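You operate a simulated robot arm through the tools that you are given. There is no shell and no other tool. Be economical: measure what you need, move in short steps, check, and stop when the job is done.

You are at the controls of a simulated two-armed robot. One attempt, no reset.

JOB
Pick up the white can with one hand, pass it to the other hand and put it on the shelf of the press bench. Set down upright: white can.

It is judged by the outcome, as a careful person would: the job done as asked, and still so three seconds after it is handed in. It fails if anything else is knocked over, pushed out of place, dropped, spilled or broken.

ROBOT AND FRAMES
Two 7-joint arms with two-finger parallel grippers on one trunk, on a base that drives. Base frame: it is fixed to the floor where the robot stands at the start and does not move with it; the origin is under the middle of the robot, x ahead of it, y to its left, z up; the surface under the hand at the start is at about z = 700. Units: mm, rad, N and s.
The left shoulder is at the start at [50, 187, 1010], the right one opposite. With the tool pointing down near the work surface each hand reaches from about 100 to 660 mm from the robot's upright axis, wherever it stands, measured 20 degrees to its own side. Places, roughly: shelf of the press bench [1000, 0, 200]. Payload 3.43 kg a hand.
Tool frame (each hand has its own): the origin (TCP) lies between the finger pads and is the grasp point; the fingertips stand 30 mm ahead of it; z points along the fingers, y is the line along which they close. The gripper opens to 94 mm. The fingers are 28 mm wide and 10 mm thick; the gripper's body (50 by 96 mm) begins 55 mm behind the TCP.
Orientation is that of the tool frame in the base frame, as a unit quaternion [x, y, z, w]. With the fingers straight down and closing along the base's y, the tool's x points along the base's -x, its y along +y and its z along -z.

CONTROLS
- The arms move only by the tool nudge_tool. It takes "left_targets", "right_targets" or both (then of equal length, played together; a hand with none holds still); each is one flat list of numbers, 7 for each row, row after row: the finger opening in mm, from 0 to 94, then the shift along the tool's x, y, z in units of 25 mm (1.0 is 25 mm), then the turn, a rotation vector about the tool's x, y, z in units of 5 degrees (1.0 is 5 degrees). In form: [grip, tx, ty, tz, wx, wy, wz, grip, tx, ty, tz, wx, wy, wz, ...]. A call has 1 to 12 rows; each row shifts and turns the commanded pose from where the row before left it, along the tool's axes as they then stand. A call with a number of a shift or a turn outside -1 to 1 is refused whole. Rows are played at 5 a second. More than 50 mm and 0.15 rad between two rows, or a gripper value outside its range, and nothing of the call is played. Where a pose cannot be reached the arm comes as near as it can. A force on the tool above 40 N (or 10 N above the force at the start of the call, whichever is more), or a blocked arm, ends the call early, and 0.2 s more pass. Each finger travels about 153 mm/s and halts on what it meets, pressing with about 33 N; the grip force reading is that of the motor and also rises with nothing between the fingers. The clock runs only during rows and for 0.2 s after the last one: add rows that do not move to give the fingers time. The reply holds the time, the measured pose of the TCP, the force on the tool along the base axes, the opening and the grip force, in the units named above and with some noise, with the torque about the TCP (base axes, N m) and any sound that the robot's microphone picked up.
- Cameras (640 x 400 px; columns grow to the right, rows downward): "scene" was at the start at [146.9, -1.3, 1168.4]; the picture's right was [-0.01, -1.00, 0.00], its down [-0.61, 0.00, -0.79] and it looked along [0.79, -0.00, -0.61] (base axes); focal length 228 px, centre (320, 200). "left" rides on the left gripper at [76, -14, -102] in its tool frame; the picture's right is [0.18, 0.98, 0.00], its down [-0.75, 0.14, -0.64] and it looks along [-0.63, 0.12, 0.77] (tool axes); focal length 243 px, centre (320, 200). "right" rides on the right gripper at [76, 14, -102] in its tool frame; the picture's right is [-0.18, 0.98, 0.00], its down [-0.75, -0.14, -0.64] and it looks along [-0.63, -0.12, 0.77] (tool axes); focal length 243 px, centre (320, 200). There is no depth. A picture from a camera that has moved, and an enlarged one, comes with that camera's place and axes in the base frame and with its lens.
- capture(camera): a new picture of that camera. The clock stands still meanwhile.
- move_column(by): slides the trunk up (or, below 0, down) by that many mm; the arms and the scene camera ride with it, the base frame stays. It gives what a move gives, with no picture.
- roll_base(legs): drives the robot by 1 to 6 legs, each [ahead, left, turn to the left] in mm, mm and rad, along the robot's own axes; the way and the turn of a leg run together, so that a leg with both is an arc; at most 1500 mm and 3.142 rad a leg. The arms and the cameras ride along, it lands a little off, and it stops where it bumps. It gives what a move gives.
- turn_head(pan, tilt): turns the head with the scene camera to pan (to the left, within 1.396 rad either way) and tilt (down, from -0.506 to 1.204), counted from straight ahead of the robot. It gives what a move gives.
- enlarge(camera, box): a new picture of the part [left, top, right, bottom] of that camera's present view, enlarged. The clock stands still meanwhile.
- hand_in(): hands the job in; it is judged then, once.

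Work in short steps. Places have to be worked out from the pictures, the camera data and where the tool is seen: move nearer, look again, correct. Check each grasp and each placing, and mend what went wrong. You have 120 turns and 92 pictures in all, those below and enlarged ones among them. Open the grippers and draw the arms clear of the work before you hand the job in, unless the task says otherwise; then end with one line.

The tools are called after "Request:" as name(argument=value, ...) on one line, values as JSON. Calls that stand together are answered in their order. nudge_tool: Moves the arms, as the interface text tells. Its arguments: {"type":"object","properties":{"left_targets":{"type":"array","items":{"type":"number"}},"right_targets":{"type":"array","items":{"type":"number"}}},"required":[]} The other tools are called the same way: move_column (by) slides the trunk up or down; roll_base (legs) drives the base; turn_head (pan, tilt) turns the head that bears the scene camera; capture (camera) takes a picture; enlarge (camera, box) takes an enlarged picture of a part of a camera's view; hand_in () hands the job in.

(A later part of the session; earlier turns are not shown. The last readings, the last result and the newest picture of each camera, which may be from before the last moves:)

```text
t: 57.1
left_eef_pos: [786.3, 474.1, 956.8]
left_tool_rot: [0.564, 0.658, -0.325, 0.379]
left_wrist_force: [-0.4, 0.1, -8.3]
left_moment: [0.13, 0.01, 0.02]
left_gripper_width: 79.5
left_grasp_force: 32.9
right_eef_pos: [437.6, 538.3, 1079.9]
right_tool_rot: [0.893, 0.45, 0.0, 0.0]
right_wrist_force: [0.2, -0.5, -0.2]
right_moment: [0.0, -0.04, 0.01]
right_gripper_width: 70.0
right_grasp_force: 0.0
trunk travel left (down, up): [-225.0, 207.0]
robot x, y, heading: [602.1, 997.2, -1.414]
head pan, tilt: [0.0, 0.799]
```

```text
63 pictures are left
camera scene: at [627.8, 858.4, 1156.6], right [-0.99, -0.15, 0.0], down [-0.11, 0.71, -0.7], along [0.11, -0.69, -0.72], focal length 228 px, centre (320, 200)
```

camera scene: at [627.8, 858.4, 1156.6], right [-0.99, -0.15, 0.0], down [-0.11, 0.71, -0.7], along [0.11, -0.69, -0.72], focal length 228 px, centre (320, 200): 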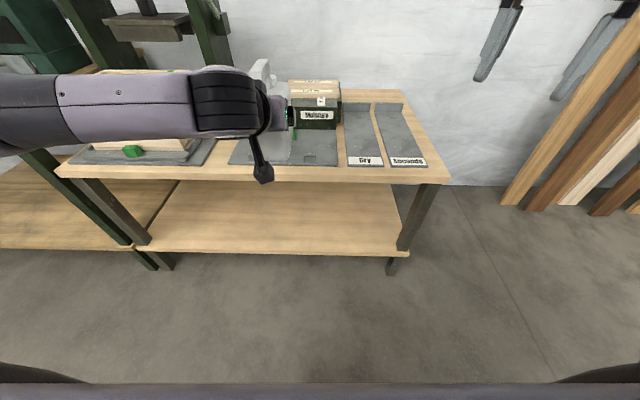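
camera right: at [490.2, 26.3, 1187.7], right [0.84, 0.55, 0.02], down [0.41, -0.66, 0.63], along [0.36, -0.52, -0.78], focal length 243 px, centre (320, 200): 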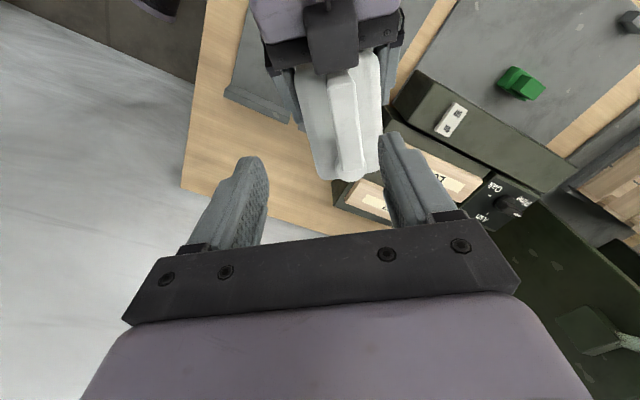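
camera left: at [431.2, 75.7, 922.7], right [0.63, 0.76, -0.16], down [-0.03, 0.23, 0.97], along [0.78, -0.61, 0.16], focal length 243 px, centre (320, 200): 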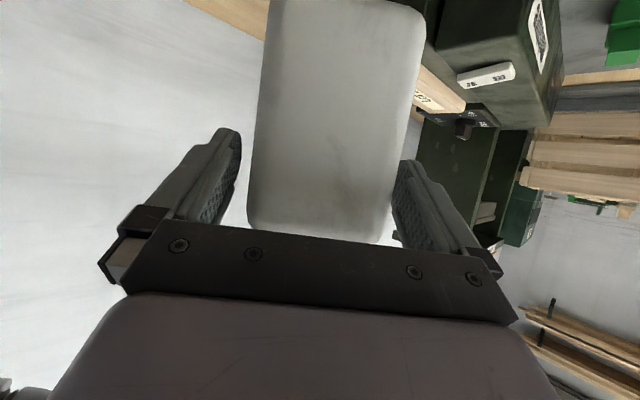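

Path is clear; I lower the trunk 220 mm (can stays in front of the bench edge).

Request:
move_column(by=-220)

Request:
turn_head(pan=0.3, tilt=0.7)

Request:
capture(camera="scene")

```text
t: 59.4
left_eef_pos: [785.0, 474.6, 736.2]
left_tool_rot: [0.564, 0.658, -0.324, 0.38]
left_wrist_force: [-0.3, 0.0, -6.6]
left_moment: [0.18, 0.03, 0.03]
left_gripper_width: 79.7
left_grasp_force: 32.4
right_eef_pos: [436.8, 538.2, 861.4]
right_tool_rot: [0.893, 0.45, 0.0, 0.001]
right_wrist_force: [1.2, 0.6, -0.3]
right_moment: [0.0, 0.02, 0.01]
right_gripper_width: 69.9
right_grasp_force: 0.0
trunk travel left (down, up): [-5.0, 427.0]
robot x, y, heading: [602.1, 992.8, -1.418]
head pan, tilt: [0.0, 0.799]
```

```text
t: 60.2
left_eef_pos: [785.4, 474.0, 736.2]
left_tool_rot: [0.564, 0.658, -0.324, 0.379]
left_wrist_force: [-0.5, 0.2, -7.6]
left_moment: [0.19, 0.0, 0.0]
left_gripper_width: 79.8
left_grasp_force: 33.0
right_eef_pos: [437.3, 539.2, 860.7]
right_tool_rot: [0.893, 0.449, 0.0, 0.0]
right_wrist_force: [-0.2, -0.8, -0.8]
right_moment: [0.03, -0.03, 0.03]
right_gripper_width: 70.2
right_grasp_force: 0.0
trunk travel left (down, up): [-5.0, 427.0]
robot x, y, heading: [600.0, 994.1, -1.415]
head pan, tilt: [0.3, 0.7]
```

```text
62 pictures are left
camera scene: at [652.6, 861.9, 944.8], right [-0.9, -0.44, 0.0], down [-0.28, 0.58, -0.76], along [0.33, -0.69, -0.64], focal length 228 px, centre (320, 200)
```

scene: 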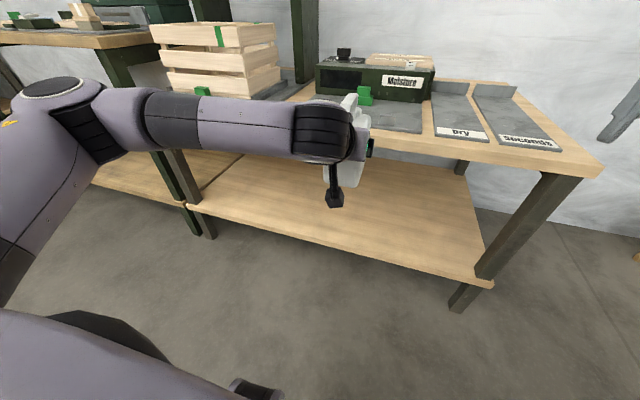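

I lower the left hand straight down about 200 mm first.

Request:
nudge_tool(left_targets=[50, 0.4, 0, 0.23, 0, 0, 0, 50, 0.76, 0, 0.44, 0, 0, 0, 50, 0.76, 0, 0.44, 0, 0, 0, 50, 0.76, 0, 0.44, 0, 0, 0, 50, 0.76, 0, 0.44, 0, 0, 0, 50, 0.76, 0, 0.44, 0, 0, 0, 50, 0.76, 0, 0.44, 0, 0, 0, 50, 0.76, 0, 0.44, 0, 0, 0, 50, 0.76, 0, 0.44, 0, 0, 0, 50, 0.4, 0, 0.23, 0, 0, 0, 50, 0, 0, 0, 0, 0, 0])

Request:
capture(camera="scene")

```text
t: 62.6
left_eef_pos: [784.5, 473.9, 538.2]
left_tool_rot: [0.563, 0.658, -0.324, 0.38]
left_wrist_force: [-0.4, 0.4, -7.2]
left_moment: [0.16, 0.04, -0.01]
left_gripper_width: 79.8
left_grasp_force: 33.7
right_eef_pos: [437.3, 538.4, 860.7]
right_tool_rot: [0.893, 0.45, 0.0, 0.0]
right_wrist_force: [-0.1, -0.4, -0.6]
right_moment: [-0.02, 0.0, 0.01]
right_gripper_width: 69.9
right_grasp_force: 0.0
trunk travel left (down, up): [-5.0, 427.0]
robot x, y, heading: [605.3, 994.0, -1.418]
head pan, tilt: [0.3, 0.7]
```

```text
61 pictures are left
camera scene: at [652.7, 861.9, 944.8], right [-0.9, -0.44, 0.0], down [-0.28, 0.58, -0.76], along [0.34, -0.69, -0.64], focal length 228 px, centre (320, 200)
```

scene: 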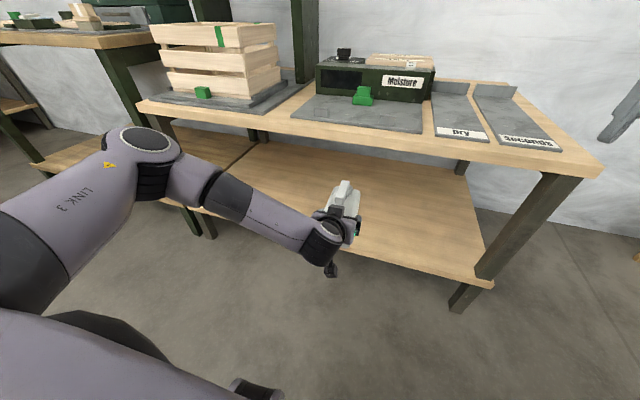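

Going well; I lower another 220 mm, leaving the can bottom about 40 mm above shelf level.

Request:
nudge_tool(left_targets=[50, 0.4, 0, 0.23, 0, 0, 0, 50, 0.76, 0, 0.44, 0, 0, 0, 50, 0.76, 0, 0.44, 0, 0, 0, 50, 0.76, 0, 0.44, 0, 0, 0, 50, 0.76, 0, 0.44, 0, 0, 0, 50, 0.76, 0, 0.44, 0, 0, 0, 50, 0.76, 0, 0.44, 0, 0, 0, 50, 0.76, 0, 0.44, 0, 0, 0, 50, 0.76, 0, 0.44, 0, 0, 0, 50, 0.76, 0, 0.44, 0, 0, 0, 50, 0.4, 0, 0.23, 0, 0, 0, 50, 0, 0, 0, 0, 0, 0])

Request:
capture(camera="scene")

```text
t: 65.2
left_eef_pos: [739.9, 452.4, 347.5]
left_tool_rot: [0.564, 0.66, -0.32, 0.378]
left_wrist_force: [0.5, -0.5, -6.6]
left_moment: [0.17, 0.03, 0.0]
left_gripper_width: 79.7
left_grasp_force: 33.0
left hand out of reach, approached as far as the arm can: row 6, 7, 8, 9, 10, 11
right_eef_pos: [437.7, 538.2, 860.3]
right_tool_rot: [0.893, 0.45, 0.0, 0.0]
right_wrist_force: [0.2, 0.0, 0.2]
right_moment: [0.03, 0.0, 0.0]
right_gripper_width: 69.8
right_grasp_force: 0.1
trunk travel left (down, up): [-5.0, 427.0]
robot x, y, heading: [601.7, 996.4, -1.416]
head pan, tilt: [0.3, 0.7]
```

```text
60 pictures are left
camera scene: at [652.6, 861.9, 944.8], right [-0.9, -0.44, 0.0], down [-0.28, 0.58, -0.76], along [0.34, -0.69, -0.64], focal length 228 px, centre (320, 200)
```

scene: 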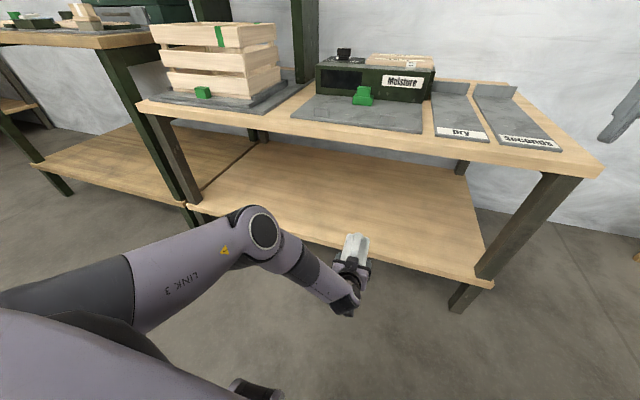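

The left hand hit its limit at z≈347. I turn the tool 30° to the right (closer to the forearm's direction), then try lowering more.

Request:
nudge_tool(left_targets=[50, 0, 0, 0, 0.866, 0, 0.5, 50, 0, 0, 0, 0.866, 0, 0.5, 50, 0, 0, 0, 0.866, 0, 0.5, 50, 0, 0, 0, 0.866, 0, 0.5, 50, 0, 0, 0, 0.866, 0, 0.5, 50, 0, 0, 0, 0.866, 0, 0.5, 50, 0, 0, 0, 0, 0, 0])

Request:
nudge_tool(left_targets=[50, 0.35, 0, 0.2, 0, 0, 0, 50, 0.35, 0, 0.2, 0, 0, 0, 50, 0.35, 0, 0.2, 0, 0, 0, 50, 0, 0, 0, 0, 0, 0])

Request:
capture(camera="scene")

```text
t: 66.8
left_eef_pos: [671.7, 413.4, 391.7]
left_tool_rot: [0.648, 0.586, -0.357, 0.332]
left_wrist_force: [-1.1, 1.0, -6.3]
left_moment: [0.17, -0.02, -0.02]
left_gripper_width: 79.2
left_grasp_force: 33.0
left hand out of reach, approached as far as the arm can: row 1, 2, 3, 4, 5, 6
right_eef_pos: [437.2, 538.3, 860.9]
right_tool_rot: [0.893, 0.451, -0.001, 0.0]
right_wrist_force: [0.5, 0.6, 0.2]
right_moment: [0.0, 0.03, 0.02]
right_gripper_width: 70.2
right_grasp_force: 0.0
trunk travel left (down, up): [-5.0, 427.0]
robot x, y, heading: [604.9, 997.5, -1.416]
head pan, tilt: [0.3, 0.7]
```

```text
t: 67.8
left_eef_pos: [666.9, 410.9, 366.1]
left_tool_rot: [0.648, 0.588, -0.353, 0.332]
left_wrist_force: [0.1, 0.5, -5.9]
left_moment: [0.15, -0.04, 0.01]
left_gripper_width: 79.8
left_grasp_force: 33.0
left hand out of reach, approached as far as the arm can: row 2, 3
right_eef_pos: [437.2, 538.5, 860.1]
right_tool_rot: [0.893, 0.45, 0.0, -0.001]
right_wrist_force: [0.7, 0.9, -0.4]
right_moment: [0.0, 0.0, -0.01]
right_gripper_width: 70.0
right_grasp_force: 0.2
trunk travel left (down, up): [-5.0, 427.0]
robot x, y, heading: [607.0, 999.1, -1.414]
head pan, tilt: [0.3, 0.7]
```

```text
59 pictures are left
camera scene: at [652.6, 861.9, 944.8], right [-0.9, -0.44, 0.0], down [-0.28, 0.58, -0.76], along [0.34, -0.69, -0.64], focal length 228 px, centre (320, 200)
```

scene: 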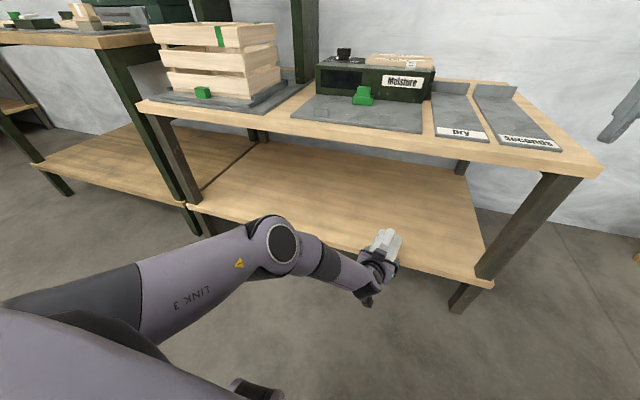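

Right yaw made it worse, so I turn the tool back left (yaw +45°), which should extend the arm more.

Request:
nudge_tool(left_targets=[50, 0, 0, 0, -0.866, 0, -0.5, 50, 0, 0, 0, -0.866, 0, -0.5, 50, 0, 0, 0, -0.866, 0, -0.5, 50, 0, 0, 0, -0.866, 0, -0.5, 50, 0, 0, 0, -0.866, 0, -0.5, 50, 0, 0, 0, -0.866, 0, -0.5, 50, 0, 0, 0, -0.866, 0, -0.5, 50, 0, 0, 0, -0.866, 0, -0.5, 50, 0, 0, 0, -0.866, 0, -0.5, 50, 0, 0, 0, 0, 0, 0])

Request:
nudge_tool(left_targets=[50, 0.43, 0, 0.25, 0, 0, 0, 50, 0.43, 0, 0.25, 0, 0, 0, 50, 0.43, 0, 0.25, 0, 0, 0, 50, 0, 0, 0, 0, 0, 0])

Request:
capture(camera="scene")

```text
t: 69.7
left_eef_pos: [784.8, 452.4, 342.2]
left_tool_rot: [0.377, 0.771, -0.169, 0.484]
left_wrist_force: [0.0, -0.3, -7.5]
left_moment: [0.11, 0.14, 0.01]
left_gripper_width: 79.7
left_grasp_force: 32.6
left hand out of reach, approached as far as the arm can: row 5, 6, 7, 8, 9
right_eef_pos: [437.3, 538.1, 860.7]
right_tool_rot: [0.893, 0.451, 0.0, 0.0]
right_wrist_force: [0.2, 0.2, 0.1]
right_moment: [-0.02, 0.02, -0.01]
right_gripper_width: 69.7
right_grasp_force: 0.0
trunk travel left (down, up): [-5.0, 427.0]
robot x, y, heading: [607.6, 998.2, -1.415]
head pan, tilt: [0.3, 0.7]
stopped in row 9 (left hand): the arm was blocked; the commanded pose is now the measured one
```

```text
t: 70.9
left_eef_pos: [855.8, 450.4, 328.0]
left_tool_rot: [0.348, 0.769, -0.144, 0.516]
left_wrist_force: [-0.5, 0.8, -6.7]
left_moment: [0.15, 0.14, -0.01]
left_gripper_width: 79.8
left_grasp_force: 32.8
left hand out of reach, approached as far as the arm can: row 2, 3
right_eef_pos: [437.8, 540.0, 860.9]
right_tool_rot: [0.893, 0.45, -0.001, 0.0]
right_wrist_force: [0.5, -0.4, 0.0]
right_moment: [0.04, 0.02, -0.02]
right_gripper_width: 70.1
right_grasp_force: 0.1
trunk travel left (down, up): [-5.0, 427.0]
robot x, y, heading: [602.4, 998.5, -1.415]
head pan, tilt: [0.3, 0.7]
stopped in row 4 (left hand): the arm was blocked; the commanded pose is now the measured one
```

```text
58 pictures are left
camera scene: at [652.8, 861.9, 944.8], right [-0.9, -0.44, 0.0], down [-0.28, 0.58, -0.76], along [0.34, -0.69, -0.64], focal length 228 px, centre (320, 200)
```

scene: 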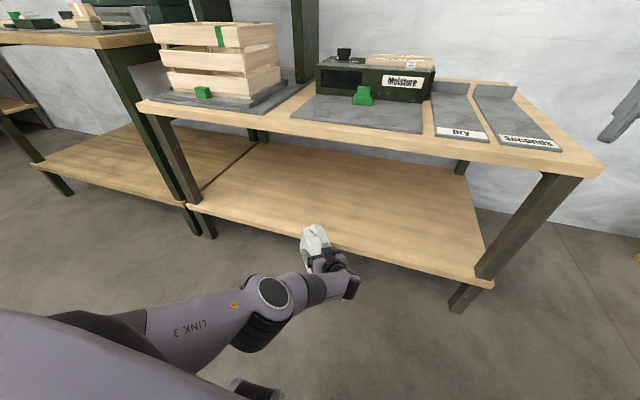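

The arm is at its limits with this shallow grip, and the orientation has drifted a little. I raise the left hand 120 mm back into free space and re-level from there.

Request:
nudge_tool(left_targets=[50, -0.85, 0, -0.4, 0, 0, 0, 50, -0.85, 0, -0.4, 0, 0, 0, 50, -0.85, 0, -0.4, 0, 0, 0, 50, -0.85, 0, -0.4, 0, 0, 0, 50, -0.85, 0, -0.4, 0, 0, 0, 50, 0, 0, 0, 0, 0, 0])

Request:
capture(camera="scene")

```text
t: 72.3
left_eef_pos: [843.3, 438.9, 446.3]
left_tool_rot: [0.35, 0.768, -0.146, 0.516]
left_wrist_force: [-0.3, -0.3, -6.4]
left_moment: [0.14, 0.12, 0.02]
left_gripper_width: 79.9
left_grasp_force: 33.4
right_eef_pos: [438.0, 538.2, 860.5]
right_tool_rot: [0.893, 0.45, 0.0, 0.0]
right_wrist_force: [0.1, 0.4, -1.0]
right_moment: [0.0, 0.0, 0.0]
right_gripper_width: 70.1
right_grasp_force: 0.0
trunk travel left (down, up): [-5.0, 427.0]
robot x, y, heading: [607.1, 996.8, -1.417]
head pan, tilt: [0.3, 0.7]
```

```text
57 pictures are left
camera scene: at [652.7, 861.9, 944.8], right [-0.9, -0.44, 0.0], down [-0.28, 0.58, -0.76], along [0.34, -0.69, -0.64], focal length 228 px, centre (320, 200)
```

scene: 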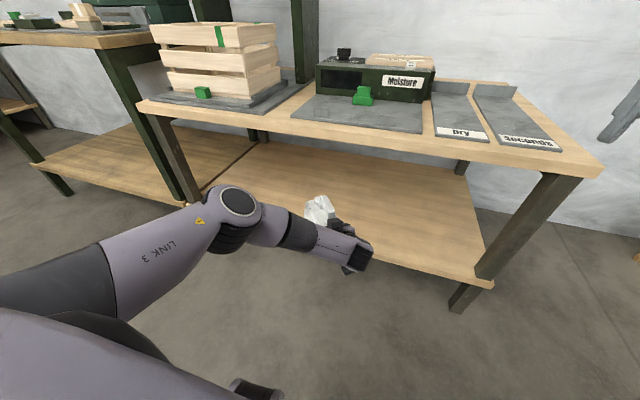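

I use the empty right arm as a mirror test to find which tilt can reach the shelf height: first turn it to straight ahead and tilt 45°.

Request:
nudge_tool(right_targets=[70, 0, 0, 0, 0, 0, -1, 70, 0, 0, 0, 0, 0, -1, 70, 0, 0, 0, 0, 0, -1, 70, 0, 0, 0, 0, 0, -1, 70, 0, 0, 0, 0, 0, -1, 70, 0, 0, 0, 0, 0, -1, 70, 0, 0, 0, 0, 0, -1, 70, 0, 0, 0, 0, 0, -1, 70, 0, 0, 0, 0, 0, -1, 70, 0, 0, 0, 0, 0, 0])

Request:
nudge_tool(right_targets=[70, 0, 0, 0, 0, -1, 0, 70, 0, 0, 0, 0, -1, 0, 70, 0, 0, 0, 0, -1, 0, 70, 0, 0, 0, 0, -1, 0, 70, 0, 0, 0, 0, -1, 0, 70, 0, 0, 0, 0, -1, 0, 70, 0, 0, 0, 0, -1, 0, 70, 0, 0, 0, 0, -1, 0, 70, 0, 0, 0, 0, -1, 0, 70, 0, 0, 0, 0, 0, 0])

Request:
nudge_tool(right_targets=[70, 0.65, 0, 0.65, 0, 0, 0, 70, 0.65, 0, 0.65, 0, 0, 0, 70, 0.65, 0, 0.65, 0, 0, 0, 70, 0.65, 0, 0.65, 0, 0, 0, 70, 0.65, 0, 0.65, 0, 0, 0, 70, 0.65, 0, 0.65, 0, 0, 0, 70, 0.65, 0, 0.65, 0, 0, 0, 70, 0.65, 0, 0.65, 0, 0, 0, 70, 0.65, 0, 0.65, 0, 0, 0, 70, 0.65, 0, 0.65, 0, 0, 0, 70, 0.65, 0, 0.65, 0, 0, 0, 70, 0.65, 0, 0.65, 0, 0, 0])

```text
t: 74.5
left_eef_pos: [844.7, 438.0, 445.6]
left_tool_rot: [0.351, 0.768, -0.146, 0.516]
left_wrist_force: [-0.2, 0.0, -6.9]
left_moment: [0.13, 0.16, 0.03]
left_gripper_width: 79.6
left_grasp_force: 33.6
right_eef_pos: [437.8, 537.5, 860.4]
right_tool_rot: [0.652, 0.758, 0.0, 0.0]
right_wrist_force: [-0.6, -0.2, -0.2]
right_moment: [0.03, 0.02, -0.01]
right_gripper_width: 69.7
right_grasp_force: 0.0
trunk travel left (down, up): [-5.0, 427.0]
robot x, y, heading: [601.5, 998.2, -1.418]
head pan, tilt: [0.3, 0.7]
```

```text
t: 76.7
left_eef_pos: [844.7, 439.0, 444.8]
left_tool_rot: [0.35, 0.768, -0.145, 0.516]
left_wrist_force: [-0.1, 0.0, -7.8]
left_moment: [0.15, 0.15, -0.01]
left_gripper_width: 79.6
left_grasp_force: 33.0
right_eef_pos: [437.4, 538.5, 860.9]
right_tool_rot: [0.603, 0.699, -0.25, 0.29]
right_wrist_force: [0.4, 0.3, 0.2]
right_moment: [0.0, -0.01, -0.01]
right_gripper_width: 70.1
right_grasp_force: 0.0
trunk travel left (down, up): [-5.0, 427.0]
robot x, y, heading: [603.0, 1000.1, -1.417]
head pan, tilt: [0.3, 0.7]
```

```text
t: 79.3
left_eef_pos: [843.3, 439.0, 444.9]
left_tool_rot: [0.351, 0.768, -0.147, 0.516]
left_wrist_force: [-0.2, -0.8, -7.0]
left_moment: [0.13, 0.16, -0.02]
left_gripper_width: 79.8
left_grasp_force: 33.4
right_eef_pos: [437.3, 538.8, 584.5]
right_tool_rot: [0.603, 0.7, -0.25, 0.289]
right_wrist_force: [1.0, 0.5, 0.5]
right_moment: [0.0, 0.01, -0.02]
right_gripper_width: 69.9
right_grasp_force: 0.1
trunk travel left (down, up): [-5.0, 427.0]
robot x, y, heading: [604.4, 997.3, -1.415]
head pan, tilt: [0.3, 0.7]
```

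45° works down to z 585 so far; I continue down with the right hand, moving slightly forward.

Request:
nudge_tool(right_targets=[70, 0.48, 0, 0.82, 0, 0, 0, 70, 0.48, 0, 0.82, 0, 0, 0, 70, 0.48, 0, 0.82, 0, 0, 0, 70, 0.48, 0, 0.82, 0, 0, 0, 70, 0.48, 0, 0.82, 0, 0, 0, 70, 0.48, 0, 0.82, 0, 0, 0, 70, 0.48, 0, 0.82, 0, 0, 0, 70, 0.48, 0, 0.82, 0, 0, 0, 70, 0.48, 0, 0.82, 0, 0, 0, 70, 0.48, 0, 0.82, 0, 0, 0, 70, 0.48, 0, 0.82, 0, 0, 0, 70, 0.48, 0, 0.82, 0, 0, 0])

Request:
turn_head(pan=-0.2, tilt=0.8)

Request:
capture(camera="scene")

```text
t: 81.9
left_eef_pos: [843.9, 438.0, 444.7]
left_tool_rot: [0.35, 0.768, -0.145, 0.516]
left_wrist_force: [0.8, -0.3, -5.9]
left_moment: [0.12, 0.17, -0.01]
left_gripper_width: 79.7
left_grasp_force: 32.0
right_eef_pos: [447.9, 467.1, 309.8]
right_tool_rot: [0.603, 0.7, -0.25, 0.29]
right_wrist_force: [-0.1, -0.5, -0.6]
right_moment: [0.0, 0.03, -0.01]
right_gripper_width: 69.9
right_grasp_force: 0.1
trunk travel left (down, up): [-5.0, 427.0]
robot x, y, heading: [604.3, 994.9, -1.417]
head pan, tilt: [0.3, 0.7]
```

```text
t: 82.8
left_eef_pos: [842.6, 439.2, 445.9]
left_tool_rot: [0.351, 0.768, -0.146, 0.516]
left_wrist_force: [0.1, -0.2, -7.7]
left_moment: [0.1, 0.14, 0.0]
left_gripper_width: 79.9
left_grasp_force: 32.9
right_eef_pos: [446.4, 468.2, 309.6]
right_tool_rot: [0.603, 0.7, -0.25, 0.29]
right_wrist_force: [-0.3, -0.7, -0.5]
right_moment: [0.01, 0.03, 0.02]
right_gripper_width: 70.1
right_grasp_force: 0.0
trunk travel left (down, up): [-5.0, 427.0]
robot x, y, heading: [605.8, 995.8, -1.413]
head pan, tilt: [-0.201, 0.799]
```

```text
56 pictures are left
camera scene: at [611.8, 857.7, 936.6], right [-1.0, 0.05, 0.0], down [0.03, 0.72, -0.7], along [-0.03, -0.7, -0.72], focal length 228 px, centre (320, 200)
```

scene: 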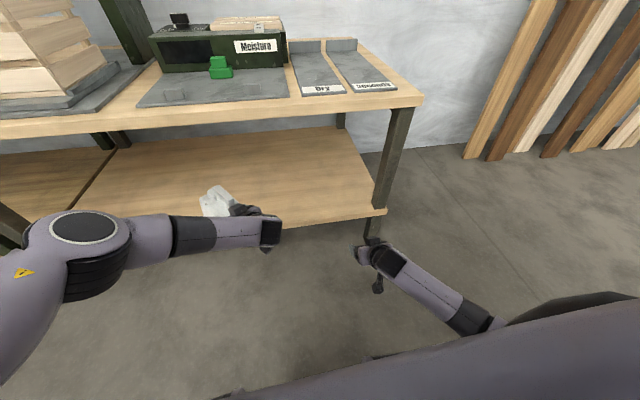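

45° reaches easily when the hand is straight ahead of its shoulder. I test 30° tilt at this same place and z≈280 with the right hand.

Request:
nudge_tool(right_targets=[70, 0, 0, 0, 0, -1, 0, 70, 0, 0, 0, 0, -1, 0, 70, 0, 0, 0, 0, -1, 0, 70, 0.4, 0, 0.25, 0, 0, 0, 70, 0.4, 0, 0.25, 0, 0, 0, 70, 0.4, 0, 0.25, 0, 0, 0, 70, 0, 0, 0, 0, 0, 0])

```text
t: 84.6
left_eef_pos: [844.2, 440.3, 443.4]
left_tool_rot: [0.349, 0.77, -0.147, 0.513]
left_wrist_force: [0.7, 1.3, -7.7]
left_moment: [0.14, 0.16, -0.02]
left_gripper_width: 79.7
left_grasp_force: 33.4
right_eef_pos: [426.7, 443.8, 301.9]
right_tool_rot: [0.554, 0.645, -0.358, 0.386]
right_wrist_force: [-0.6, 0.3, -1.0]
right_moment: [0.02, 0.02, 0.02]
right_gripper_width: 70.0
right_grasp_force: 0.1
trunk travel left (down, up): [-5.0, 427.0]
robot x, y, heading: [603.8, 996.5, -1.415]
head pan, tilt: [-0.201, 0.799]
stopped in row 7 (right hand): the arm was blocked; the commanded pose is now the measured one
```

Just at its limit there. I test whether farther forward frees it at this tilt.

Request:
nudge_tool(right_targets=[70, -0.45, 0, 0.8, 0, 0, 0, 70, -0.45, 0, 0.8, 0, 0, 0, 70, -0.45, 0, 0.8, 0, 0, 0, 70, -0.45, 0, 0.8, 0, 0, 0, 70, 0.35, 0, 0.2, 0, 0, 0, 70, 0.35, 0, 0.2, 0, 0, 0, 70, 0.35, 0, 0.2, 0, 0, 0, 70, 0, 0, 0, 0, 0, 0])

```text
t: 86.4
left_eef_pos: [844.6, 438.2, 445.5]
left_tool_rot: [0.351, 0.768, -0.147, 0.516]
left_wrist_force: [-0.2, 1.0, -7.0]
left_moment: [0.14, 0.14, -0.02]
left_gripper_width: 79.6
left_grasp_force: 33.1
right_eef_pos: [441.7, 359.9, 261.1]
right_tool_rot: [0.559, 0.649, -0.348, 0.381]
right_wrist_force: [0.2, -0.1, 0.6]
right_moment: [0.01, -0.01, 0.0]
right_gripper_width: 70.2
right_grasp_force: 0.1
trunk travel left (down, up): [-5.0, 427.0]
robot x, y, heading: [604.3, 995.2, -1.419]
head pan, tilt: [-0.201, 0.799]
```

Farther out and forward it reaches z 261 freely. So: withdraw the right hand, re-level the left tool (38° correction back to straight-ahead), keeping it high.

Request:
nudge_tool(right_targets=[70, 0.4, 0, -0.8, 0, 0, 0, 70, 0.4, 0, -0.8, 0, 0, 0, 70, 0.4, 0, -0.8, 0, 0, 0, 70, 0.4, 0, -0.8, 0, 0, 0, 70, 0.4, 0, -0.8, 0, 0, 0, 70, -0.5, 0, -0.8, 0, 0, 0, 70, -0.5, 0, -0.8, 0, 0, 0, 70, -0.5, 0, -0.8, 0, 0, 0, 70, -0.8, 0, -0.4, 0, 0, 0, 70, -0.8, 0, -0.4, 0, 0, 0, 70, -0.8, 0, -0.4, 0, 0, 0, 70, -0.8, 0, -0.4, 0, 0, 0], left_targets=[50, 0, 0, 0, 0, 0, 0, 50, 0, 0, 0, 0.911, 0.049, 0.263, 50, 0, 0, 0, 0.911, 0.049, 0.263, 50, 0, 0, 0, 0.911, 0.049, 0.263, 50, 0, 0, 0, 0.911, 0.049, 0.263, 50, 0, 0, 0, 0.911, 0.049, 0.263, 50, 0, 0, 0, 0.911, 0.049, 0.263, 50, 0, 0, 0, 0.911, 0.049, 0.263, 50, 0, 0, 0, 0.911, 0.049, 0.263, 50, 0, 0, 0, 0, 0, 0, 50, 0, 0, 0, 0, 0, 0, 50, 0, 0, 0, 0, 0, 0])

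Request:
nudge_tool(left_targets=[50, 0, 0.85, 0, 0, 0, 0, 50, 0, 0.85, 0, 0, 0, 0, 50, 0, 0.85, 0, 0, 0, 0, 50, 0, 0.85, 0, 0, 0, 0, 50, 0, 0.85, 0, 0, 0, 0, 50, 0, 0, 0, 0, 0, 0])

Request:
capture(camera="scene")

```text
t: 87.0
left_eef_pos: [843.6, 439.2, 437.4]
left_tool_rot: [0.368, 0.764, -0.157, 0.506]
left_wrist_force: [-0.5, -0.3, -7.4]
left_moment: [0.13, 0.15, -0.01]
left_gripper_width: 79.9
left_grasp_force: 33.2
right_eef_pos: [459.9, 284.5, 394.6]
right_tool_rot: [0.518, 0.599, -0.407, 0.456]
right_wrist_force: [0.0, 0.5, 0.7]
right_moment: [0.07, 0.01, 0.04]
right_gripper_width: 69.9
right_grasp_force: 0.0
trunk travel left (down, up): [-5.0, 427.0]
robot x, y, heading: [602.4, 997.7, -1.414]
head pan, tilt: [-0.201, 0.799]
stopped in row 2 (right hand): the arm was blocked; the commanded pose is now the measured one
```

```text
t: 88.4
left_eef_pos: [920.7, 510.1, 455.8]
left_tool_rot: [0.368, 0.764, -0.156, 0.508]
left_wrist_force: [0.4, 0.4, -7.4]
left_moment: [0.16, 0.17, 0.03]
left_gripper_width: 79.4
left_grasp_force: 33.3
right_eef_pos: [460.5, 287.9, 391.2]
right_tool_rot: [0.52, 0.6, -0.403, 0.455]
right_wrist_force: [-0.7, 0.0, 0.0]
right_moment: [0.0, 0.01, -0.01]
right_gripper_width: 70.0
right_grasp_force: 0.1
trunk travel left (down, up): [-5.0, 427.0]
robot x, y, heading: [605.4, 995.6, -1.415]
head pan, tilt: [-0.201, 0.799]
```

```text
55 pictures are left
camera scene: at [612.0, 853.3, 935.1], right [-1.0, 0.05, 0.0], down [0.03, 0.72, -0.69], along [-0.03, -0.69, -0.72], focal length 228 px, centre (320, 200)
```

scene: 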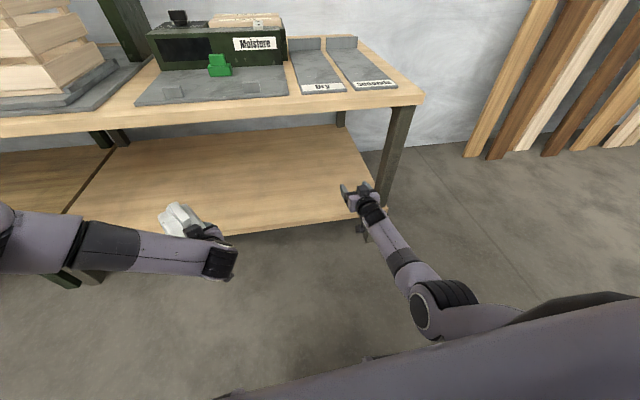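

The right arm swung its elbow and stopped flatter than I meant, still free in front of the shelf. I withdraw it gently while tilting it back down.

Request:
nudge_tool(right_targets=[70, 0, 0, -0.6, 0, 0.5, 0, 70, 0, 0, -0.6, 0, 0.8, 0, 70, 0, 0, -0.6, 0, 0.8, 0, 70, 0, 0, -0.6, 0, 0.8, 0])

Request:
capture(camera="scene")

```text
t: 89.4
left_eef_pos: [920.0, 510.6, 459.4]
left_tool_rot: [0.366, 0.763, -0.159, 0.509]
left_wrist_force: [-0.2, -1.2, -6.9]
left_moment: [0.13, 0.16, -0.02]
left_gripper_width: 79.6
left_grasp_force: 32.8
right_eef_pos: [451.6, 351.9, 405.2]
right_tool_rot: [0.568, 0.656, -0.331, 0.372]
right_wrist_force: [0.5, 0.7, 0.0]
right_moment: [0.01, -0.03, -0.03]
right_gripper_width: 70.1
right_grasp_force: 0.0
trunk travel left (down, up): [-5.0, 427.0]
robot x, y, heading: [608.1, 996.0, -1.415]
head pan, tilt: [-0.201, 0.799]
```

```text
54 pictures are left
camera scene: at [611.8, 857.8, 936.4], right [-1.0, 0.05, 0.0], down [0.03, 0.72, -0.7], along [-0.03, -0.7, -0.72], focal length 228 px, centre (320, 200)
```

scene: 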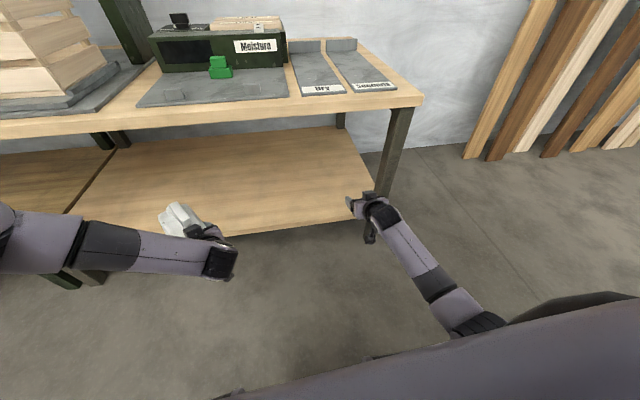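

Recovered. I continue backing and raising the right hand.

Request:
nudge_tool(right_targets=[70, -0.32, 0, -0.65, 0, 0.4, 0, 70, -0.32, 0, -0.65, 0, 0.4, 0, 70, -0.32, 0, -0.65, 0, 0.4, 0, 70, -0.32, 0, -0.65, 0, 0.4, 0, 70, -0.32, 0, -0.65, 0, 0.4, 0, 70, -0.32, 0, -0.65, 0, 0.4, 0, 70, -0.32, 0, -0.65, 0, 0.4, 0, 70, -0.5, 0, -0.6, 0, 0.4, 0, 70, -0.5, 0, -0.6, 0, 0.4, 0, 70, -0.5, 0, -0.6, 0, 0, 0, 70, -0.5, 0, -0.6, 0, 0, 0])

Request:
capture(camera="scene")

```text
t: 91.8
left_eef_pos: [918.9, 510.6, 459.3]
left_tool_rot: [0.366, 0.763, -0.158, 0.509]
left_wrist_force: [0.2, 0.0, -6.7]
left_moment: [0.17, 0.16, -0.01]
left_gripper_width: 79.8
left_grasp_force: 32.9
right_eef_pos: [445.7, 413.1, 597.5]
right_tool_rot: [0.612, 0.705, -0.239, 0.266]
right_wrist_force: [-0.8, -0.1, 0.2]
right_moment: [0.0, 0.0, -0.03]
right_gripper_width: 70.0
right_grasp_force: 0.0
trunk travel left (down, up): [-5.0, 427.0]
robot x, y, heading: [600.7, 998.8, -1.416]
head pan, tilt: [-0.201, 0.799]
```

```text
53 pictures are left
camera scene: at [611.8, 857.8, 936.5], right [-1.0, 0.05, 0.0], down [0.03, 0.72, -0.7], along [-0.03, -0.7, -0.72], focal length 228 px, centre (320, 200)
```

scene: 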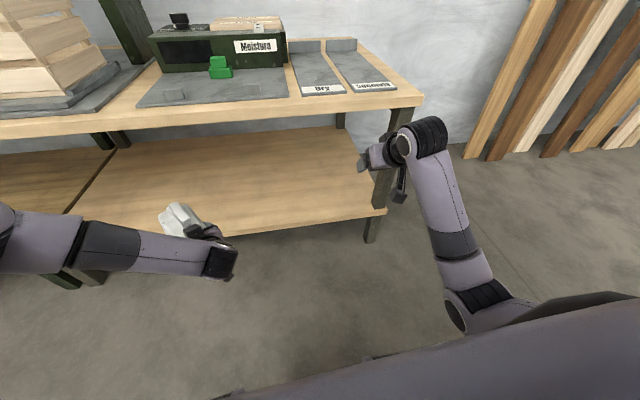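

I raise and pull the right hand back to its safe place, and re-level the left tool at the same time.

Request:
nudge_tool(right_targets=[70, -0.35, 0, -0.87, 0, 0, 0, 70, -0.35, 0, -0.87, 0, 0, 0, 70, -0.35, 0, -0.87, 0, 0, 0, 70, -0.35, 0, -0.87, 0, 0, 0, 70, -0.35, 0, -0.87, 0, 0, 0, 70, -0.35, 0, -0.87, 0, 0, 0, 70, -0.35, 0, -0.87, 0, 0, 0, 70, -0.35, 0, -0.87, 0, 0, 0, 70, -0.35, 0, -0.87, 0, 0, 0, 70, -0.35, 0, -0.87, 0, 0, 0, 70, -0.35, 0, -0.87, 0, 0, 0, 70, -0.35, 0, -0.87, 0, 0, 0], left_targets=[50, 0, 0, 0, 0, 0, 0, 50, 0, 0, 0, 0.852, 0.046, 0.244, 50, 0, 0, 0, 0.852, 0.046, 0.244, 50, 0, 0, 0, 0.852, 0.046, 0.244, 50, 0, 0, 0, 0.852, 0.046, 0.244, 50, 0, 0, 0, 0.852, 0.046, 0.244, 50, 0, 0, 0, 0.852, 0.046, 0.244, 50, 0, 0, 0, 0.852, 0.046, 0.244, 50, 0, 0, 0, 0.852, 0.046, 0.244, 50, 0, 0, 0, 0, 0, 0, 50, 0, 0, 0, 0, 0, 0, 50, 0, 0, 0, 0, 0, 0])

Request:
turn_head(pan=0.3, tilt=0.8)

Request:
capture(camera="scene")

```text
t: 94.4
left_eef_pos: [846.4, 466.5, 509.1]
left_tool_rot: [0.563, 0.662, -0.317, 0.379]
left_wrist_force: [-0.4, 0.0, -6.3]
left_moment: [0.18, 0.04, -0.03]
left_gripper_width: 79.8
left_grasp_force: 33.1
left hand out of reach, approached as far as the arm can: row 6, 7, 8, 9
right_eef_pos: [436.8, 507.4, 861.2]
right_tool_rot: [0.614, 0.704, -0.24, 0.265]
right_wrist_force: [-0.1, 0.4, -0.5]
right_moment: [-0.02, -0.03, 0.01]
right_gripper_width: 69.9
right_grasp_force: 0.1
trunk travel left (down, up): [-5.0, 427.0]
robot x, y, heading: [602.4, 997.3, -1.414]
head pan, tilt: [-0.201, 0.799]
```

```text
t: 95.3
left_eef_pos: [847.7, 465.6, 509.6]
left_tool_rot: [0.563, 0.662, -0.318, 0.379]
left_wrist_force: [-0.2, -0.3, -7.1]
left_moment: [0.18, -0.01, -0.01]
left_gripper_width: 79.8
left_grasp_force: 33.1
right_eef_pos: [437.2, 506.7, 859.4]
right_tool_rot: [0.612, 0.705, -0.238, 0.266]
right_wrist_force: [-0.1, -0.2, -0.8]
right_moment: [-0.03, 0.03, 0.04]
right_gripper_width: 70.3
right_grasp_force: 0.0
trunk travel left (down, up): [-5.0, 427.0]
robot x, y, heading: [604.8, 997.1, -1.42]
head pan, tilt: [0.3, 0.799]
```

```text
52 pictures are left
camera scene: at [650.8, 865.8, 936.6], right [-0.9, -0.44, 0.0], down [-0.31, 0.65, -0.7], along [0.3, -0.63, -0.72], focal length 228 px, centre (320, 200)
```

scene: 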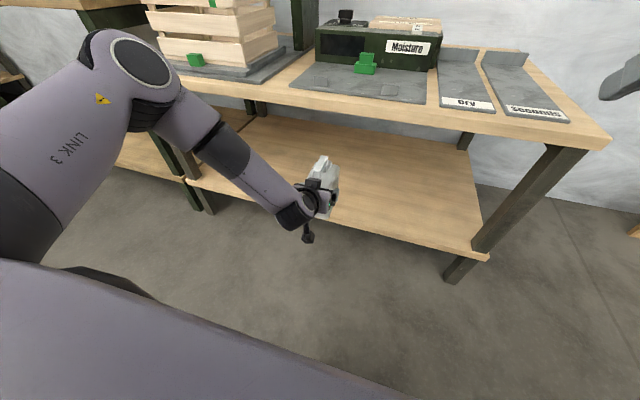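

The left is level again with elbow out. I shift it left by 100 mm and forward a little to see if this posture allows it.

Request:
nudge_tool(left_targets=[50, 0, 0.8, 0, 0, 0, 0, 50, 0, 0.8, 0, 0, 0, 0, 50, 0, 0.8, 0, 0, 0, 0, 50, 0, 0.8, 0, 0, 0, 0, 50, 0, 0.8, 0, 0, 0, 0, 50, -0.4, 0, 0.7, 0, 0, 0, 50, -0.4, 0, 0.7, 0, 0, 0, 50, 0, 0, 0, 0, 0, 0])

Request:
capture(camera="scene")

```text
t: 97.1
left_eef_pos: [890.7, 412.1, 547.3]
left_tool_rot: [0.565, 0.657, -0.325, 0.378]
left_wrist_force: [0.6, -0.1, -7.0]
left_moment: [0.18, 0.05, 0.02]
left_gripper_width: 79.4
left_grasp_force: 33.2
left hand out of reach, approached as far as the arm can: row 1, 2, 3, 4, 5
right_eef_pos: [437.0, 506.4, 860.4]
right_tool_rot: [0.613, 0.705, -0.24, 0.266]
right_wrist_force: [0.1, 0.2, -0.3]
right_moment: [-0.02, 0.02, 0.0]
right_gripper_width: 69.8
right_grasp_force: 0.0
trunk travel left (down, up): [-5.0, 427.0]
robot x, y, heading: [603.3, 998.4, -1.418]
head pan, tilt: [0.3, 0.799]
```

```text
51 pictures are left
camera scene: at [650.9, 865.8, 936.5], right [-0.9, -0.44, 0.0], down [-0.31, 0.64, -0.7], along [0.31, -0.63, -0.72], focal length 228 px, centre (320, 200)
```

scene: 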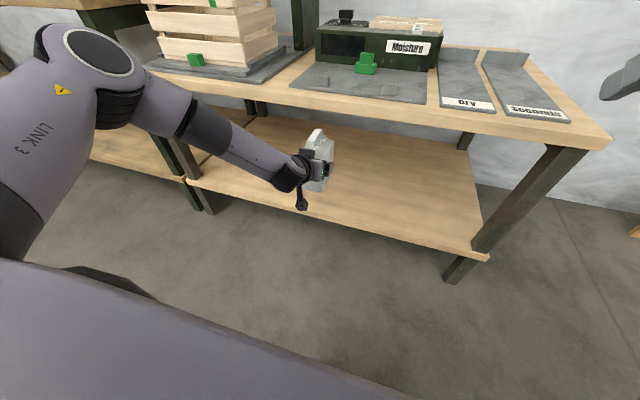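

The elbow-out posture is the limit. I go back and up into free space, then shift outward there so the elbow can re-settle before descending again.

Request:
nudge_tool(left_targets=[50, 0.45, 0, -0.8, 0, 0, 0, 50, 0.45, 0, -0.8, 0, 0, 0, 50, 0.45, 0, -0.8, 0, 0, 0, 50, 0.45, 0, -0.8, 0, 0, 0, 50, -0.8, 0, -0.46, 0, 0, 0, 50, -0.8, 0, -0.46, 0, 0, 0, 50, -0.8, 0, -0.46, 0, 0, 0, 50, -0.8, 0, -0.46, 0, 0, 0, 50, -0.8, 0, -0.46, 0, 0, 0, 50, -0.8, 0, -0.46, 0, 0, 0, 50, -0.8, 0, -0.46, 0, 0, 0, 50, 0, 0, 0, 0, 0, 0])

Request:
nudge_tool(left_targets=[50, 0, 0.8, 0, 0, 0, 0, 50, 0, 0.8, 0, 0, 0, 0, 50, 0, 0.8, 0, 0, 0, 0, 50, 0, 0.8, 0, 0, 0, 0, 50, 0, 0.8, 0, 0, 0, 0, 50, 0, 0, 0, 0, 0, 0])

Request:
capture(camera="scene")

```text
t: 99.7
left_eef_pos: [872.3, 482.4, 715.2]
left_tool_rot: [0.565, 0.657, -0.326, 0.379]
left_wrist_force: [1.0, -0.4, -5.6]
left_moment: [0.18, 0.03, 0.02]
left_gripper_width: 79.6
left_grasp_force: 32.9
left hand out of reach, approached as far as the arm can: row 3, 4
right_eef_pos: [438.3, 507.4, 860.2]
right_tool_rot: [0.613, 0.704, -0.24, 0.265]
right_wrist_force: [-0.5, -0.2, 0.4]
right_moment: [-0.02, -0.01, -0.02]
right_gripper_width: 70.1
right_grasp_force: 0.0
trunk travel left (down, up): [-5.0, 427.0]
robot x, y, heading: [609.2, 995.4, -1.42]
head pan, tilt: [0.3, 0.799]
```

```text
t: 101.1
left_eef_pos: [971.8, 498.4, 718.3]
left_tool_rot: [0.565, 0.658, -0.325, 0.378]
left_wrist_force: [0.4, -0.1, -7.2]
left_moment: [0.2, 0.03, 0.0]
left_gripper_width: 79.7
left_grasp_force: 32.9
right_eef_pos: [437.2, 507.0, 859.8]
right_tool_rot: [0.613, 0.705, -0.239, 0.266]
right_wrist_force: [-0.1, 0.7, -0.4]
right_moment: [0.0, 0.03, 0.02]
right_gripper_width: 70.2
right_grasp_force: 0.1
trunk travel left (down, up): [-5.0, 427.0]
robot x, y, heading: [605.2, 994.3, -1.419]
head pan, tilt: [0.3, 0.799]
```

```text
50 pictures are left
camera scene: at [651.0, 865.9, 936.6], right [-0.9, -0.44, 0.0], down [-0.31, 0.64, -0.7], along [0.31, -0.63, -0.72], focal length 228 px, centre (320, 200)
```

scene: 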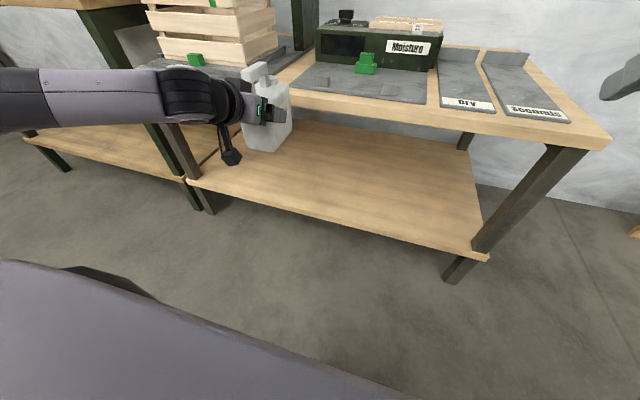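

Level and farther out now. I lower here in steps and watch for reach limits.

Request:
nudge_tool(left_targets=[50, 0.76, 0, 0.44, 0, 0, 0, 50, 0.76, 0, 0.44, 0, 0, 0, 50, 0.76, 0, 0.44, 0, 0, 0, 50, 0.76, 0, 0.44, 0, 0, 0, 50, 0.76, 0, 0.44, 0, 0, 0, 50, 0.76, 0, 0.44, 0, 0, 0, 50, 0, 0, 0, 0, 0, 0])

Request:
capture(camera="scene")

```text
t: 102.7
left_eef_pos: [959.3, 495.5, 592.9]
left_tool_rot: [0.571, 0.651, -0.33, 0.376]
left_wrist_force: [-0.3, 0.1, -6.5]
left_moment: [0.2, 0.03, 0.01]
left_gripper_width: 79.9
left_grasp_force: 32.8
left hand out of reach, approached as far as the arm can: row 6
right_eef_pos: [437.4, 507.6, 859.7]
right_tool_rot: [0.613, 0.704, -0.24, 0.266]
right_wrist_force: [1.0, 0.0, -0.2]
right_moment: [0.0, 0.01, 0.0]
right_gripper_width: 70.1
right_grasp_force: 0.0
trunk travel left (down, up): [-5.0, 427.0]
robot x, y, heading: [601.5, 995.8, -1.415]
head pan, tilt: [0.3, 0.799]
```

```text
49 pictures are left
camera scene: at [651.0, 865.9, 936.6], right [-0.9, -0.44, 0.0], down [-0.31, 0.64, -0.7], along [0.31, -0.63, -0.72], focal length 228 px, centre (320, 200)
```

scene: 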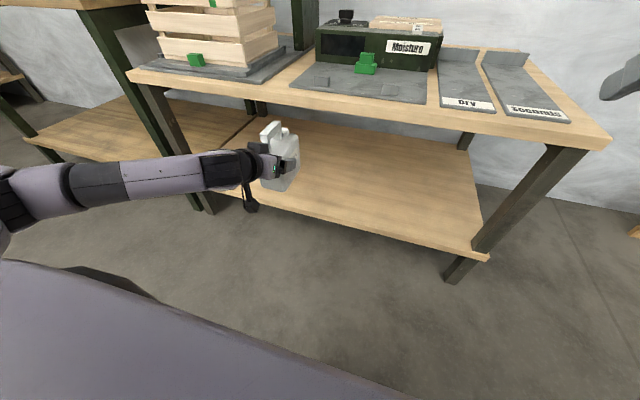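

This posture can't get low. Plan: pass the can back momentarily — right takes the handle, left re-grips from an elbow-tucked posture (steeper tilt, as proven by the right arm). First raise the trunk and bring the left inward, the right to tool-down.

Request:
move_column(by=215)

Request:
nudge_tool(left_targets=[50, -0.8, 0, -0.46, 0, 0, 0, 50, -0.8, 0, -0.46, 0, 0, 0, 50, -0.8, 0, -0.46, 0, 0, 0, 50, 0, -0.9, 0, 0, 0, 0, 50, 0, -0.9, 0, 0, 0, 0, 50, 0, -0.9, 0, 0, 0, 0, 50, 0, -0.9, 0, 0, 0, 0, 50, 0, -0.9, 0, 0, 0, 0, 50, 0, -0.9, 0, 0, 0, 0, 50, 0, -0.9, 0, 0, 0, 0, 50, 0, 0, 0, 0, 0, 0], right_targets=[94, 0, 0, 0, 0, 1, 0, 94, 0, 0, 0, 0, 1, 0, 94, 0, 0, 0, 0, 1, 0, 94, 0, 0, 0, 0, 1, 0, 94, 0, 0, 0, 0, 1, 0, 94, 0, 0, 0, 0, 1, 0, 94, 0, 0, 0, 0, 1, 0, 94, 0, 0, 0, 0, 1, 0, 94, 0, 0, 0, 0, 0.4, 0, 94, 0, 0, 0, 0, 0, 0, 94, 0, 0, 0, 0, 0, 0])

Request:
turn_head(pan=0, tilt=0.6)

Request:
capture(camera="scene")

```text
t: 105.0
left_eef_pos: [960.1, 495.1, 808.6]
left_tool_rot: [0.571, 0.65, -0.332, 0.376]
left_wrist_force: [0.2, -0.1, -7.4]
left_moment: [0.17, 0.0, 0.0]
left_gripper_width: 79.5
left_grasp_force: 33.8
right_eef_pos: [437.3, 507.4, 1075.6]
right_tool_rot: [0.613, 0.704, -0.24, 0.266]
right_wrist_force: [0.1, 1.0, -0.7]
right_moment: [-0.02, -0.01, 0.0]
right_gripper_width: 69.7
right_grasp_force: 0.0
trunk travel left (down, up): [-220.0, 212.0]
robot x, y, heading: [606.9, 998.4, -1.419]
head pan, tilt: [0.3, 0.799]
```

```text
t: 107.4
left_eef_pos: [803.5, 473.9, 880.2]
left_tool_rot: [0.57, 0.651, -0.331, 0.377]
left_wrist_force: [-0.7, -0.3, -6.7]
left_moment: [0.19, 0.01, 0.03]
left_gripper_width: 79.7
left_grasp_force: 33.5
right_eef_pos: [437.5, 507.6, 1076.3]
right_tool_rot: [0.658, 0.753, -0.003, -0.005]
right_wrist_force: [-0.3, 0.0, -0.6]
right_moment: [0.03, -0.02, 0.0]
right_gripper_width: 94.2
right_grasp_force: 0.1
trunk travel left (down, up): [-220.0, 212.0]
robot x, y, heading: [604.2, 995.3, -1.419]
head pan, tilt: [0.3, 0.799]
```

```text
t: 108.2
left_eef_pos: [803.1, 474.4, 879.1]
left_tool_rot: [0.571, 0.65, -0.332, 0.376]
left_wrist_force: [0.1, -0.5, -6.9]
left_moment: [0.13, 0.01, 0.0]
left_gripper_width: 79.8
left_grasp_force: 33.0
right_eef_pos: [438.1, 506.4, 1075.9]
right_tool_rot: [0.658, 0.753, -0.003, -0.005]
right_wrist_force: [-0.2, 0.5, -0.3]
right_moment: [0.01, 0.0, 0.02]
right_gripper_width: 93.9
right_grasp_force: 0.0
trunk travel left (down, up): [-220.0, 212.0]
robot x, y, heading: [603.3, 995.5, -1.415]
head pan, tilt: [0.0, 0.6]
```

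```text
48 pictures are left
camera scene: at [629.1, 850.9, 1168.4], right [-0.99, -0.15, 0.0], down [-0.09, 0.56, -0.82], along [0.13, -0.81, -0.57], focal length 228 px, centre (320, 200)
```

scene: 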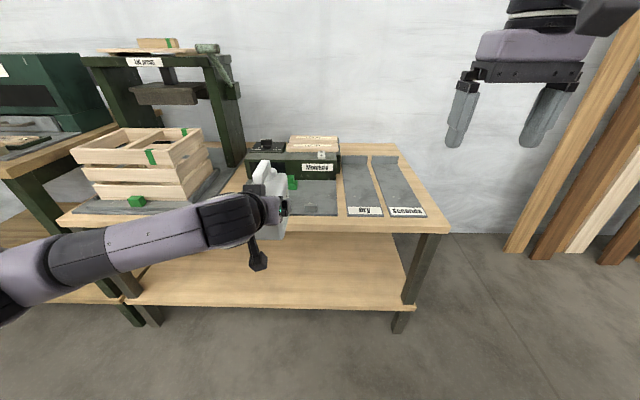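

I pull the left hand in a bit more and bring the right hand over the handle at height.

Request:
nudge_tool(left_targets=[50, 0, -0.8, 0, 0, 0, 0, 50, 0, -0.8, 0, 0, 0, 0, 50, 0, -0.8, 0, 0, 0, 0, 50, 0, -0.8, 0, 0, 0, 0, 50, 0.4, 0, -0.7, 0, 0, 0, 50, 0.4, 0, -0.7, 0, 0, 0, 50, 0.4, 0, -0.7, 0, 0, 0, 50, 0, 0, 0, 0, 0, 0])

Request:
nudge_tool(right_targets=[94, -0.2, 0.95, 0, 0, 0, 0, 94, -0.2, 0.95, 0, 0, 0, 0, 94, -0.2, 0.95, 0, 0, 0, 0, 94, -0.2, 0.95, 0, 0, 0, 0, 94, -0.2, 0.95, 0, 0, 0, 0, 94, -0.2, 0.95, 0, 0, 0, 0, 94, -0.2, 0.95, 0, 0, 0, 0, 94, -0.2, 0.95, 0, 0, 0, 0, 94, -0.2, 0.95, 0, 0, 0, 0, 94, -0.2, 0.95, 0, 0, 0, 0, 94, 0, 0.95, 0, 0, 0, 0])

Request:
capture(camera="right")

Request:
capture(camera="scene")

```text
t: 110.0
left_eef_pos: [716.6, 524.5, 879.5]
left_tool_rot: [0.57, 0.65, -0.331, 0.377]
left_wrist_force: [0.0, -0.1, -6.8]
left_moment: [0.17, 0.03, -0.03]
left_gripper_width: 79.7
left_grasp_force: 32.9
right_eef_pos: [437.7, 507.4, 1075.4]
right_tool_rot: [0.658, 0.753, -0.004, -0.004]
right_wrist_force: [0.3, -0.8, -0.9]
right_moment: [0.0, 0.03, -0.01]
right_gripper_width: 94.2
right_grasp_force: 0.1
trunk travel left (down, up): [-220.0, 212.0]
robot x, y, heading: [605.4, 999.9, -1.414]
head pan, tilt: [0.0, 0.6]
```

```text
t: 112.6
left_eef_pos: [716.7, 525.8, 876.0]
left_tool_rot: [0.572, 0.651, -0.329, 0.375]
left_wrist_force: [-0.3, 0.0, -6.7]
left_moment: [0.19, 0.04, 0.03]
left_gripper_width: 79.5
left_grasp_force: 32.8
right_eef_pos: [668.7, 482.1, 1078.6]
right_tool_rot: [0.681, 0.732, 0.01, 0.007]
right_wrist_force: [0.1, -0.1, 0.0]
right_moment: [-0.01, 0.0, -0.02]
right_gripper_width: 94.0
right_grasp_force: 0.1
right hand out of reach, approached as far as the arm can: row 11
trunk travel left (down, up): [-220.0, 212.0]
robot x, y, heading: [602.4, 999.5, -1.415]
head pan, tilt: [0.0, 0.6]
stopped in row 11 (right hand): the arm was blocked; the commanded pose is now the measured one
```

```text
47 pictures are left
camera right: at [677.4, 557.3, 1181.8], right [0.99, -0.11, 0.02], down [-0.1, -0.77, 0.63], along [-0.05, -0.63, -0.77], focal length 243 px, centre (320, 200)
```

right: 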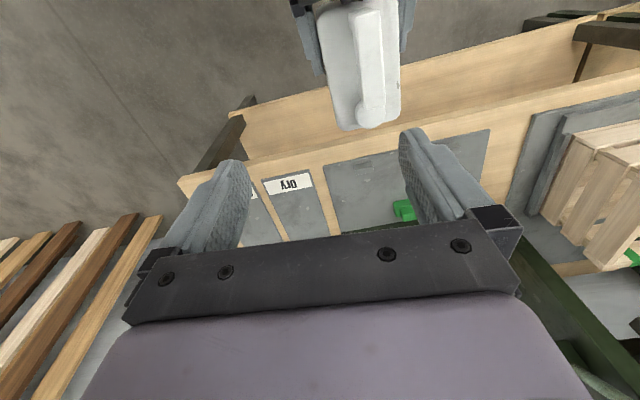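

```text
46 pictures are left
camera scene: at [628.5, 850.7, 1168.4], right [-0.99, -0.15, 0.0], down [-0.09, 0.56, -0.82], along [0.13, -0.81, -0.57], focal length 228 px, centre (320, 200)
```

scene: 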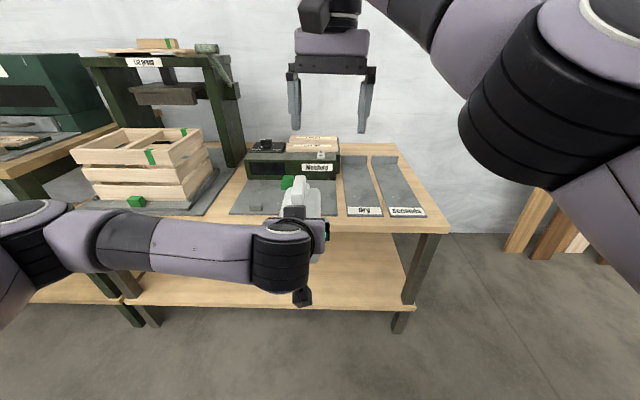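

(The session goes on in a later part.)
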